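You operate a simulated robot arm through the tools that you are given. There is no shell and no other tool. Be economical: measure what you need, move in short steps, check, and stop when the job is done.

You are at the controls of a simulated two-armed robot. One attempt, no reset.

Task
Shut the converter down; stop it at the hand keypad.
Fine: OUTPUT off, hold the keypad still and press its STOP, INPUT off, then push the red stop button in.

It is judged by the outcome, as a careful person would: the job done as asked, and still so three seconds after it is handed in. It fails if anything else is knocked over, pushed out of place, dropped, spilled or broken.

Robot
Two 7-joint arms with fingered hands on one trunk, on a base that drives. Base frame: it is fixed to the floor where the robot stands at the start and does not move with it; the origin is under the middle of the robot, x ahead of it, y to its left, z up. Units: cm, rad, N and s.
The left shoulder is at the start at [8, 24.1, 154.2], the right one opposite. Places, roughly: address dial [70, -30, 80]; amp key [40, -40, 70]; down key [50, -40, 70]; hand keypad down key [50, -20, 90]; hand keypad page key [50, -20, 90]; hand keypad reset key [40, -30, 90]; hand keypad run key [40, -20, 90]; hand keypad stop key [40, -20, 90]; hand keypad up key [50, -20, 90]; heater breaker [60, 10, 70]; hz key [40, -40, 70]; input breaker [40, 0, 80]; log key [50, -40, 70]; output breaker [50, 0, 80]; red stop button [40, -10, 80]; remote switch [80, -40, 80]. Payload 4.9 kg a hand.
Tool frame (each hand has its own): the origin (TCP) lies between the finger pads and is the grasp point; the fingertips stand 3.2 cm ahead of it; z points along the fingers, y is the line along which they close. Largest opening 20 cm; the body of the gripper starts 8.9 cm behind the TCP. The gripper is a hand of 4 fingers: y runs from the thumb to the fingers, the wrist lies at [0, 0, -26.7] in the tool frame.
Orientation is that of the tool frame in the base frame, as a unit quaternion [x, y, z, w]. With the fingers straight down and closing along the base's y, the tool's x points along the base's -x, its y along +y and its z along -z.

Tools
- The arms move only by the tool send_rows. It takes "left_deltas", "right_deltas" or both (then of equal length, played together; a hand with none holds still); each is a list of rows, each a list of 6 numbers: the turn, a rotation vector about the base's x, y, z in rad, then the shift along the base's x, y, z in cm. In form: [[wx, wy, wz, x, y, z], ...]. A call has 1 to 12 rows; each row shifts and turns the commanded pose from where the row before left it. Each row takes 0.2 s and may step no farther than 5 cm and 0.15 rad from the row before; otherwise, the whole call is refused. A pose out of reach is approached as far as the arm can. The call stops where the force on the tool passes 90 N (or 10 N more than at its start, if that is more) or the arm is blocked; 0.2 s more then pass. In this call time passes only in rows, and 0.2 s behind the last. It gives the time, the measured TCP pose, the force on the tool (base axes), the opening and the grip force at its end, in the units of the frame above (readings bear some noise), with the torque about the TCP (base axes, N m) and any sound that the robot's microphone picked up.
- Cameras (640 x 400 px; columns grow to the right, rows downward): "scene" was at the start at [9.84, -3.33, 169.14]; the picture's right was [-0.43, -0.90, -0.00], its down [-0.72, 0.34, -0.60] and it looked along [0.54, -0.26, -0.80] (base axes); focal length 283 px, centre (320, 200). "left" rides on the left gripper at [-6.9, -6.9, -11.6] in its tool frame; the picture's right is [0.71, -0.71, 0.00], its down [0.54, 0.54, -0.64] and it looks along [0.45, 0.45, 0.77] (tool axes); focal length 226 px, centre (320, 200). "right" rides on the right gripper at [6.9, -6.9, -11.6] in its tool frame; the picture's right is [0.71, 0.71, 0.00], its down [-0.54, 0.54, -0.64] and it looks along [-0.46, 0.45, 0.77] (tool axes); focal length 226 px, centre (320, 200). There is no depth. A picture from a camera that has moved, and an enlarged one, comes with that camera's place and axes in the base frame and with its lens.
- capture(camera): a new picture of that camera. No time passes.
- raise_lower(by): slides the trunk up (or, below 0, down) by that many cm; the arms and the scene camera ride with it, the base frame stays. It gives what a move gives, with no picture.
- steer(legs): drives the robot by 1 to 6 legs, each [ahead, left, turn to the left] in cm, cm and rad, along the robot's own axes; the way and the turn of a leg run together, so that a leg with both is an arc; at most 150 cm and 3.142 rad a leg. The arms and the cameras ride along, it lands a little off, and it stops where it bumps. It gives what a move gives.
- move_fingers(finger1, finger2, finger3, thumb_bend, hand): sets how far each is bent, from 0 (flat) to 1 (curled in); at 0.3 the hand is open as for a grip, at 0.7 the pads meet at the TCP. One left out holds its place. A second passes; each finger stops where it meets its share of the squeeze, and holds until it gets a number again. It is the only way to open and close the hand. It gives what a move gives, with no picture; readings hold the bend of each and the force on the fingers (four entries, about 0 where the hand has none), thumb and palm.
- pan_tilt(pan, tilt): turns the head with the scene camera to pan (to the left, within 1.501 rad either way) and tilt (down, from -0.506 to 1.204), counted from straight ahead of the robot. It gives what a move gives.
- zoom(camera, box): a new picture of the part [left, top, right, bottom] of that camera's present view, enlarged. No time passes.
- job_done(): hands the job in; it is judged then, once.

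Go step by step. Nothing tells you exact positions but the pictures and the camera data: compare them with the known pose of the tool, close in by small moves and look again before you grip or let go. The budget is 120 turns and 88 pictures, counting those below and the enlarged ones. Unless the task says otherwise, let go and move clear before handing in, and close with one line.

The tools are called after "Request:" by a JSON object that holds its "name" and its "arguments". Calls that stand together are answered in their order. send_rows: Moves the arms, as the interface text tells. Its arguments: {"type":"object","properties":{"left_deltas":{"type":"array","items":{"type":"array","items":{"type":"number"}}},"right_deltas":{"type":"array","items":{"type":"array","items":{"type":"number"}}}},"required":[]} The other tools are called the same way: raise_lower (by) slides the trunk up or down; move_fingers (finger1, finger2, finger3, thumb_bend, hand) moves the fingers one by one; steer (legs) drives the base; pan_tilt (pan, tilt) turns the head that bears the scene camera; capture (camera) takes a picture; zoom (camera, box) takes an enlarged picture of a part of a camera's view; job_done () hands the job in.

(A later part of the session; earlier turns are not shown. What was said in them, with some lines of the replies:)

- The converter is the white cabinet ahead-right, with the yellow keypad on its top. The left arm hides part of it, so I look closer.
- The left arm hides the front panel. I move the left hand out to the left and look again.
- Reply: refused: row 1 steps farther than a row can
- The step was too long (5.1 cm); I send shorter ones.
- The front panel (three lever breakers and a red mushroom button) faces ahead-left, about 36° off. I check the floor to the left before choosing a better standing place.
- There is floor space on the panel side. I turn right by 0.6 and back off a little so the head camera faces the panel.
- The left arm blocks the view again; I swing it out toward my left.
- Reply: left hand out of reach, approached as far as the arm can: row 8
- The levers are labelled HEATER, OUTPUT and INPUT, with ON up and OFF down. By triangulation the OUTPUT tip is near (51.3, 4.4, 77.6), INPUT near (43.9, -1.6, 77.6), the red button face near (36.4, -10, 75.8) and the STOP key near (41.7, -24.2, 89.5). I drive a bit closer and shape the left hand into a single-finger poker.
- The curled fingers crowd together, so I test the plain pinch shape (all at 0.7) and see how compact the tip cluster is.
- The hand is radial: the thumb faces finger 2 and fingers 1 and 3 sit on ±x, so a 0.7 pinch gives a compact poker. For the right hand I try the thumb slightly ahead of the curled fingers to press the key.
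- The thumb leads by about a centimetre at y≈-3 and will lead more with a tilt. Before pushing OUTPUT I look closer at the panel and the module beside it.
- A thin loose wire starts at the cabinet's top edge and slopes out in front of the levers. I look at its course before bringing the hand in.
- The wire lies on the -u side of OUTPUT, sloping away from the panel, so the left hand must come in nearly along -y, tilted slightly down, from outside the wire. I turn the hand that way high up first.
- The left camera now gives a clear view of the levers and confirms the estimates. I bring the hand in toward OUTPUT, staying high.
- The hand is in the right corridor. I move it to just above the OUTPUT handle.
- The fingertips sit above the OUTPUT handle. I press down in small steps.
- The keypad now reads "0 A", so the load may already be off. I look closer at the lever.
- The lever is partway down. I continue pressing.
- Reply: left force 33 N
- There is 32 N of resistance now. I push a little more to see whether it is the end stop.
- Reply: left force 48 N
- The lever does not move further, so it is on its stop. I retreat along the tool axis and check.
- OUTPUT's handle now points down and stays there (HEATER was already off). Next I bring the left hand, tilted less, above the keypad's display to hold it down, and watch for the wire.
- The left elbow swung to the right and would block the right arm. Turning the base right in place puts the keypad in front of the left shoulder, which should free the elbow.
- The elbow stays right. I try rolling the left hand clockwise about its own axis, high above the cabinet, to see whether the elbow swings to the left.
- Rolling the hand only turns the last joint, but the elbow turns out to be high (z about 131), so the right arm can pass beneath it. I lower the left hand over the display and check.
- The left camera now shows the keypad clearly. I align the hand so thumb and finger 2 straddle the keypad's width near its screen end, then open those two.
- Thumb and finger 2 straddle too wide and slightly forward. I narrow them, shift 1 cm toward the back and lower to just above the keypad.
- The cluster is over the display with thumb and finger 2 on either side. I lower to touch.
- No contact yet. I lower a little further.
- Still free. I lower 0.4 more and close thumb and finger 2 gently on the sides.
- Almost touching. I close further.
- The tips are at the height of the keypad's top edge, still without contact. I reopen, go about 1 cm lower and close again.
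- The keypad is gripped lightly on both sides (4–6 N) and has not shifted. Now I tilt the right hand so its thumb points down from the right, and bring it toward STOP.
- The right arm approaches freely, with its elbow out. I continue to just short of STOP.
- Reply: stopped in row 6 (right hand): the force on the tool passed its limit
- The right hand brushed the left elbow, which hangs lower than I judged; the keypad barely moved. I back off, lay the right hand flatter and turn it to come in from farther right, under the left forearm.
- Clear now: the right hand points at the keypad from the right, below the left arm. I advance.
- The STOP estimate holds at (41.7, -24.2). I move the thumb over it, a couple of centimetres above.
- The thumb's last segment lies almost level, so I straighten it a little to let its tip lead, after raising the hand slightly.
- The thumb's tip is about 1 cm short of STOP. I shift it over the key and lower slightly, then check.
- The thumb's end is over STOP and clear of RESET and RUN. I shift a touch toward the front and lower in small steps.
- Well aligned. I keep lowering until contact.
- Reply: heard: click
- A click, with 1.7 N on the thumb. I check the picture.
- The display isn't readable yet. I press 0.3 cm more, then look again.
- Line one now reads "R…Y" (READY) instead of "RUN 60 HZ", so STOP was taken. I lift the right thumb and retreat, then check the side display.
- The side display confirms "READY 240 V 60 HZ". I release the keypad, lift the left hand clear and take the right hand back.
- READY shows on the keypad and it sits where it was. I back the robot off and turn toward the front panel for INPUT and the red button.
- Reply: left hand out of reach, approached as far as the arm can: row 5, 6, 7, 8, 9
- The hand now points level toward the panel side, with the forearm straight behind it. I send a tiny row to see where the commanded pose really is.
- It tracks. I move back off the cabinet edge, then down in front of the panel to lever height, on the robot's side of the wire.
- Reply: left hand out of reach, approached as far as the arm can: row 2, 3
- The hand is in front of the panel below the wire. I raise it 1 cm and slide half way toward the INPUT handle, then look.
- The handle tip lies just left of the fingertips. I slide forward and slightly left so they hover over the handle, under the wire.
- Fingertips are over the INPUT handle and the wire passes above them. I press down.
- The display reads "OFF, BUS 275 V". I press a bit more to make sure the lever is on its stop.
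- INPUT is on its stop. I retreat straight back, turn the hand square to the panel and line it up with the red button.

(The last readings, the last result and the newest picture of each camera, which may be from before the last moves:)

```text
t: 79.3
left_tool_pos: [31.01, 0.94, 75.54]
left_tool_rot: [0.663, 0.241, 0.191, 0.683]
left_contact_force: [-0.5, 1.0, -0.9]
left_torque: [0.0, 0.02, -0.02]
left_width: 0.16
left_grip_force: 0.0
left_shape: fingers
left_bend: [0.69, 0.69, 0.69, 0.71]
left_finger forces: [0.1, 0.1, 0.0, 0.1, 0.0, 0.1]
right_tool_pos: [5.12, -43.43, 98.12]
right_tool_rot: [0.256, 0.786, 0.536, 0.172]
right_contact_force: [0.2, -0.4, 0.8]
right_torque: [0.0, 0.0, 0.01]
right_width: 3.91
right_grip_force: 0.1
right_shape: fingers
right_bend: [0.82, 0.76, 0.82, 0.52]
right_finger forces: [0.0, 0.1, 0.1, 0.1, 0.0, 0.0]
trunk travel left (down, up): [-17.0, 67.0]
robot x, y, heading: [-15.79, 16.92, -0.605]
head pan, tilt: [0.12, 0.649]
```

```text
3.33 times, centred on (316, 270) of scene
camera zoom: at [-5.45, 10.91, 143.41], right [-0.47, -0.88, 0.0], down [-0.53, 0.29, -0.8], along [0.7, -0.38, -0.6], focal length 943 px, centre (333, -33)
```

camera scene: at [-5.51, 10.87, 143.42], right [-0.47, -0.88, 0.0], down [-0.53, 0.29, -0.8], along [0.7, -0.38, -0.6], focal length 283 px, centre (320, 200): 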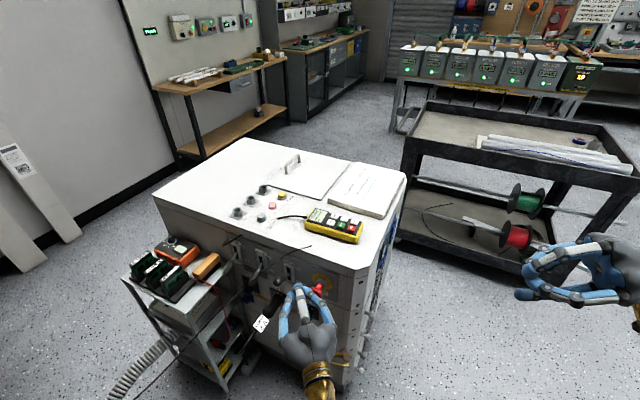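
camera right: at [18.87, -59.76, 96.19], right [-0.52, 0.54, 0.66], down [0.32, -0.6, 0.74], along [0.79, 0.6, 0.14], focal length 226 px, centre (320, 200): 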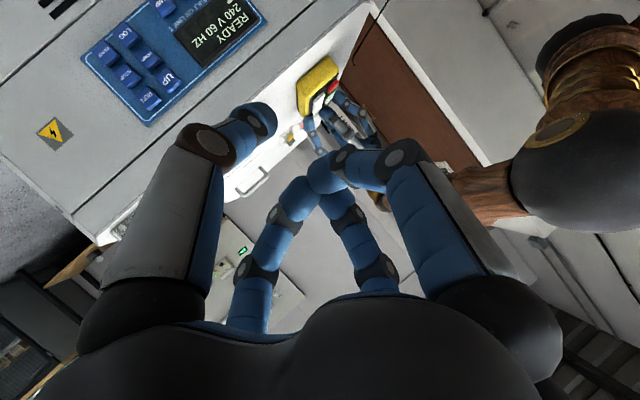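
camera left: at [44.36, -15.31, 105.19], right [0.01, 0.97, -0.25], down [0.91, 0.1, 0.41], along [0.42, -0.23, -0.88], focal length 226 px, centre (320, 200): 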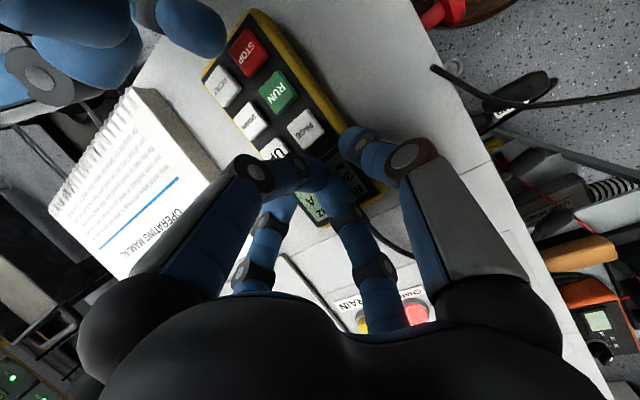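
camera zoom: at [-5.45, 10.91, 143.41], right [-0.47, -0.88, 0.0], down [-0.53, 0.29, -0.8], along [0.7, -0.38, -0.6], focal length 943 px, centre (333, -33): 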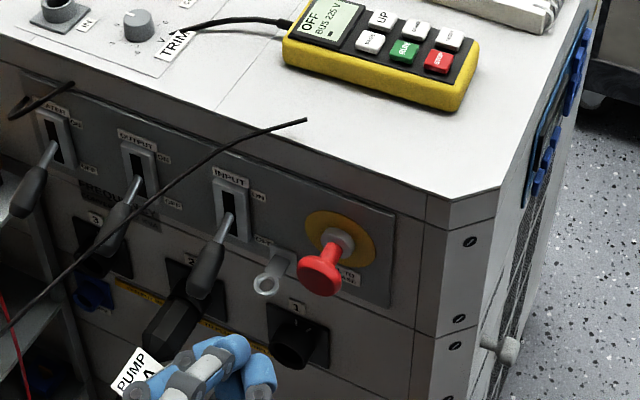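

All three levers are down. I line up on the red button's axis and approach to about 1.5 cm from it.

Request:
{"name": "send_rows", "arguments": {"left_deltas": [[0, 0, 0, -1.7, -1.2, 0.3], [0, 0, 0, 2.0, -2.8, 0], [0, 0, 0, 2.0, -2.8, 0]]}}

Request:
{"name": "zoom", "arguments": {"camera": "scene", "box": [260, 230, 388, 310]}}

Request:
{"name": "capture", "arguments": {"camera": "left"}}

```text
t: 80.1
left_tool_pos: [33.37, -5.78, 75.77]
left_tool_rot: [0.663, 0.241, 0.192, 0.683]
left_contact_force: [-0.1, -0.6, -1.4]
left_torque: [-0.03, 0.03, 0.02]
left_width: 0.16
left_grip_force: 0.0
left_shape: fingers
left_bend: [0.69, 0.69, 0.69, 0.71]
left_finger forces: [0.0, 0.1, 0.1, 0.1, 0.0, 0.0]
right_tool_pos: [5.09, -43.71, 98.04]
right_tool_rot: [0.255, 0.786, 0.535, 0.172]
right_contact_force: [-0.1, 0.2, 0.5]
right_torque: [0.01, 0.01, -0.01]
right_width: 3.93
right_grip_force: 0.1
right_shape: fingers
right_bend: [0.82, 0.76, 0.82, 0.52]
right_finger forces: [0.0, 0.0, 0.0, 0.0, 0.1, 0.1]
trunk travel left (down, up): [-17.0, 67.0]
robot x, y, heading: [-15.59, 16.9, -0.614]
head pan, tilt: [0.12, 0.649]
```

```text
5.00 times, centred on (324, 270) of scene
camera zoom: at [-5.48, 10.82, 143.41], right [-0.47, -0.88, 0.0], down [-0.53, 0.29, -0.8], along [0.7, -0.38, -0.6], focal length 1414 px, centre (300, -150)
```

zoom: 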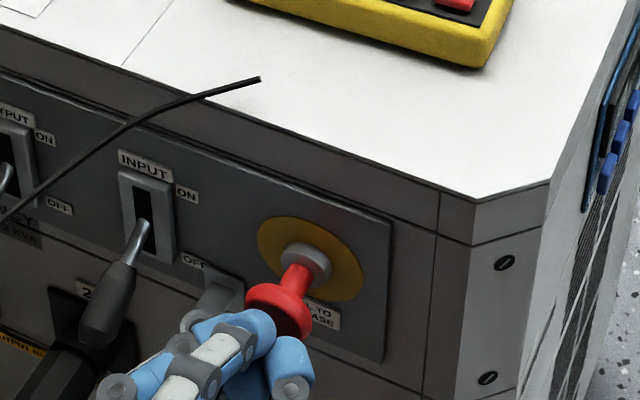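

```text
9 pictures are left
camera left: at [20.55, -0.91, 69.48], right [0.53, 0.38, -0.76], down [0.09, 0.86, 0.5], along [0.84, -0.34, 0.42], focal length 226 px, centre (320, 200)
```

left: 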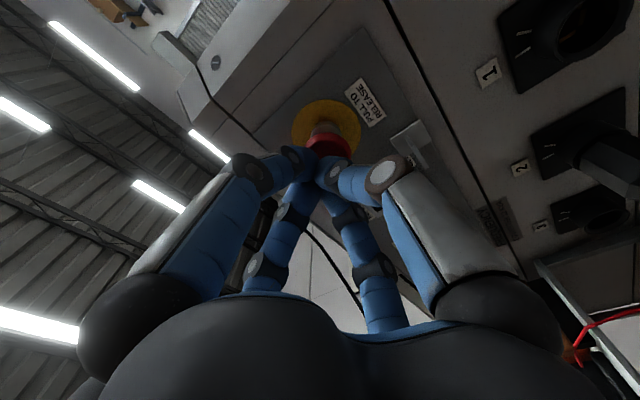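

The fingertips are in line with the button head. I push in along the panel's normal.

Request:
{"name": "send_rows", "arguments": {"left_deltas": [[0, 0, 0, 0.5, -0.7, 0], [0, 0, 0, 0.5, -0.7, 0], [0, 0, 0, 0.47, -0.65, 0]]}}

```text
t: 80.9
left_tool_pos: [34.64, -7.51, 75.82]
left_tool_rot: [0.662, 0.241, 0.192, 0.683]
left_contact_force: [-17.4, 23.8, -1.7]
left_torque: [0.08, 0.08, 0.04]
left_width: 0.06
left_grip_force: 18.9
left_shape: fingers
left_bend: [0.68, 0.69, 0.68, 0.71]
left_finger forces: [17.3, 0.1, 19.8, 0.1, 0.1, 0.0]
right_tool_pos: [5.16, -43.22, 98.22]
right_tool_rot: [0.255, 0.787, 0.535, 0.172]
right_contact_force: [0.3, 0.7, 0.1]
right_torque: [0.0, 0.03, 0.0]
right_width: 3.94
right_grip_force: 0.0
right_shape: fingers
right_bend: [0.82, 0.76, 0.82, 0.52]
right_finger forces: [0.0, 0.0, 0.0, 0.0, 0.0, 0.1]
trunk travel left (down, up): [-17.0, 67.0]
robot x, y, heading: [-15.72, 16.92, -0.611]
head pan, tilt: [0.12, 0.649]
```

There is 29 N of resistance, centred on the button. I push a bit more.

Request:
{"name": "send_rows", "arguments": {"left_deltas": [[0, 0, 0, 0.29, -0.41, 0], [0, 0, 0, 0.29, -0.41, 0]]}}

Request:
{"name": "zoom", "arguments": {"camera": "scene", "box": [260, 230, 388, 310]}}

```text
t: 81.5
left_tool_pos: [35.08, -7.8, 75.88]
left_tool_rot: [0.662, 0.241, 0.194, 0.683]
left_contact_force: [-50.4, 73.6, -4.3]
left_torque: [0.09, 0.09, 0.3]
left_width: 0.0
left_grip_force: 56.5
left_shape: fingers
left_bend: [0.68, 0.7, 0.72, 0.71]
left_finger forces: [46.2, 12.7, 53.8, 0.1, 0.0, 0.0]
right_tool_pos: [4.94, -43.0, 98.4]
right_tool_rot: [0.253, 0.787, 0.535, 0.174]
right_contact_force: [0.7, -0.2, -0.1]
right_torque: [-0.01, -0.03, 0.0]
right_width: 3.92
right_grip_force: 0.0
right_shape: fingers
right_bend: [0.82, 0.76, 0.82, 0.52]
right_finger forces: [0.1, 0.0, 0.0, 0.1, 0.0, 0.0]
trunk travel left (down, up): [-17.0, 67.0]
robot x, y, heading: [-15.81, 17.13, -0.61]
head pan, tilt: [0.12, 0.649]
```

```text
5.00 times, centred on (324, 270) of scene
camera zoom: at [-6.06, 11.72, 143.47], right [-0.47, -0.88, 0.0], down [-0.53, 0.28, -0.8], along [0.71, -0.38, -0.6], focal length 1414 px, centre (300, -150)
```

zoom: 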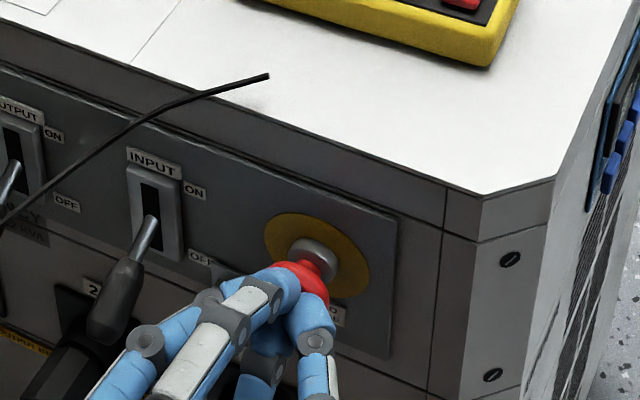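

The button has moved in toward its collar and bottomed out at about 89 N. I back off and check that it stays in.

Request:
{"name": "send_rows", "arguments": {"left_deltas": [[0, 0, 0, -0.6, 0.8, 0], [0, 0, 0, -2, 2.8, 0], [0, 0, 0, -2, 2.8, 0], [0, 0, 0, -2, 2.8, 0], [0, 0, 0, -2, 2.8, 0]]}}

Request:
{"name": "zoom", "arguments": {"camera": "scene", "box": [220, 210, 412, 330]}}

```text
t: 82.7
left_tool_pos: [26.29, 3.4, 76.05]
left_tool_rot: [0.662, 0.241, 0.192, 0.683]
left_contact_force: [-0.6, 0.2, -0.4]
left_torque: [-0.05, 0.02, 0.03]
left_width: 0.16
left_grip_force: 0.1
left_shape: fingers
left_bend: [0.68, 0.69, 0.68, 0.7]
left_finger forces: [0.0, 0.1, 0.0, 0.1, 0.0, 0.0]
right_tool_pos: [5.06, -43.58, 98.17]
right_tool_rot: [0.256, 0.786, 0.536, 0.173]
right_contact_force: [-0.4, -0.3, -0.2]
right_torque: [0.0, 0.01, -0.03]
right_width: 3.9
right_grip_force: 0.1
right_shape: fingers
right_bend: [0.82, 0.76, 0.82, 0.52]
right_finger forces: [0.1, 0.0, 0.0, 0.1, 0.0, 0.0]
trunk travel left (down, up): [-17.0, 67.0]
robot x, y, heading: [-15.54, 16.9, -0.612]
head pan, tilt: [0.12, 0.649]
```

```text
3.33 times, centred on (316, 270) of scene
camera zoom: at [-5.61, 10.94, 143.42], right [-0.47, -0.88, 0.0], down [-0.53, 0.29, -0.8], along [0.7, -0.38, -0.6], focal length 943 px, centre (333, -33)
```

zoom: 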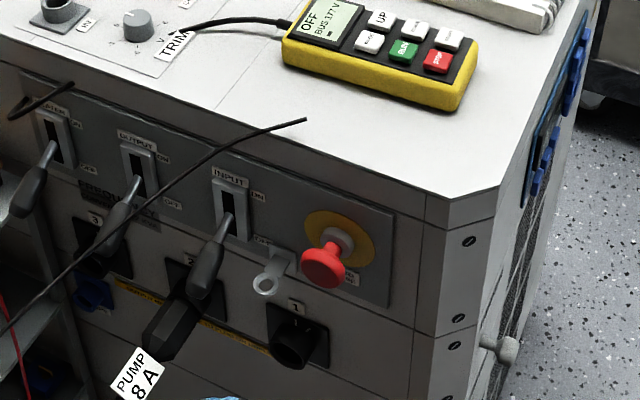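

The head looks closer in than before, but I want to be sure it latched, so I zoom once more.

Request:
{"name": "zoom", "arguments": {"camera": "scene", "box": [290, 265, 354, 305]}}

```text
10.00 times, centred on (322, 285) of scene
camera zoom: at [-5.61, 10.94, 143.42], right [-0.47, -0.88, 0.0], down [-0.53, 0.29, -0.8], along [0.7, -0.38, -0.6], focal length 2828 px, centre (300, -650)
```

zoom: 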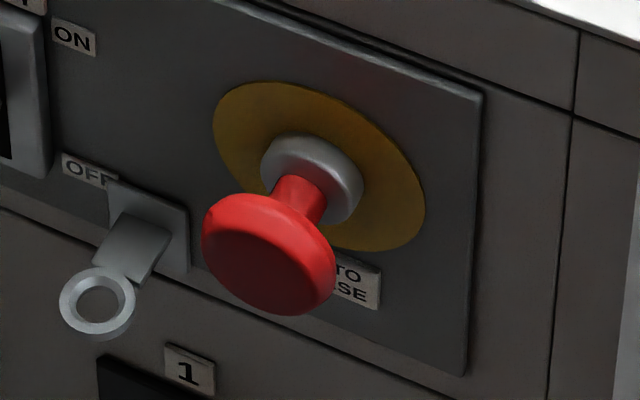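

The button sits in the same position as while I was pressing it, about 1.2 cm further in than before, so it latched. OUTPUT, INPUT and HEATER are down, the display reads OFF, the keypad is in place and both hands are clear. I hand the job in.

Request:
{"name": "job_done", "arguments": {}}

```text
The job is handed in.
```

The converter is shut down: OUTPUT is off, STOP was pressed with the keypad held still, INPUT is off, and the red button is pushed in and stayed there when I let go.
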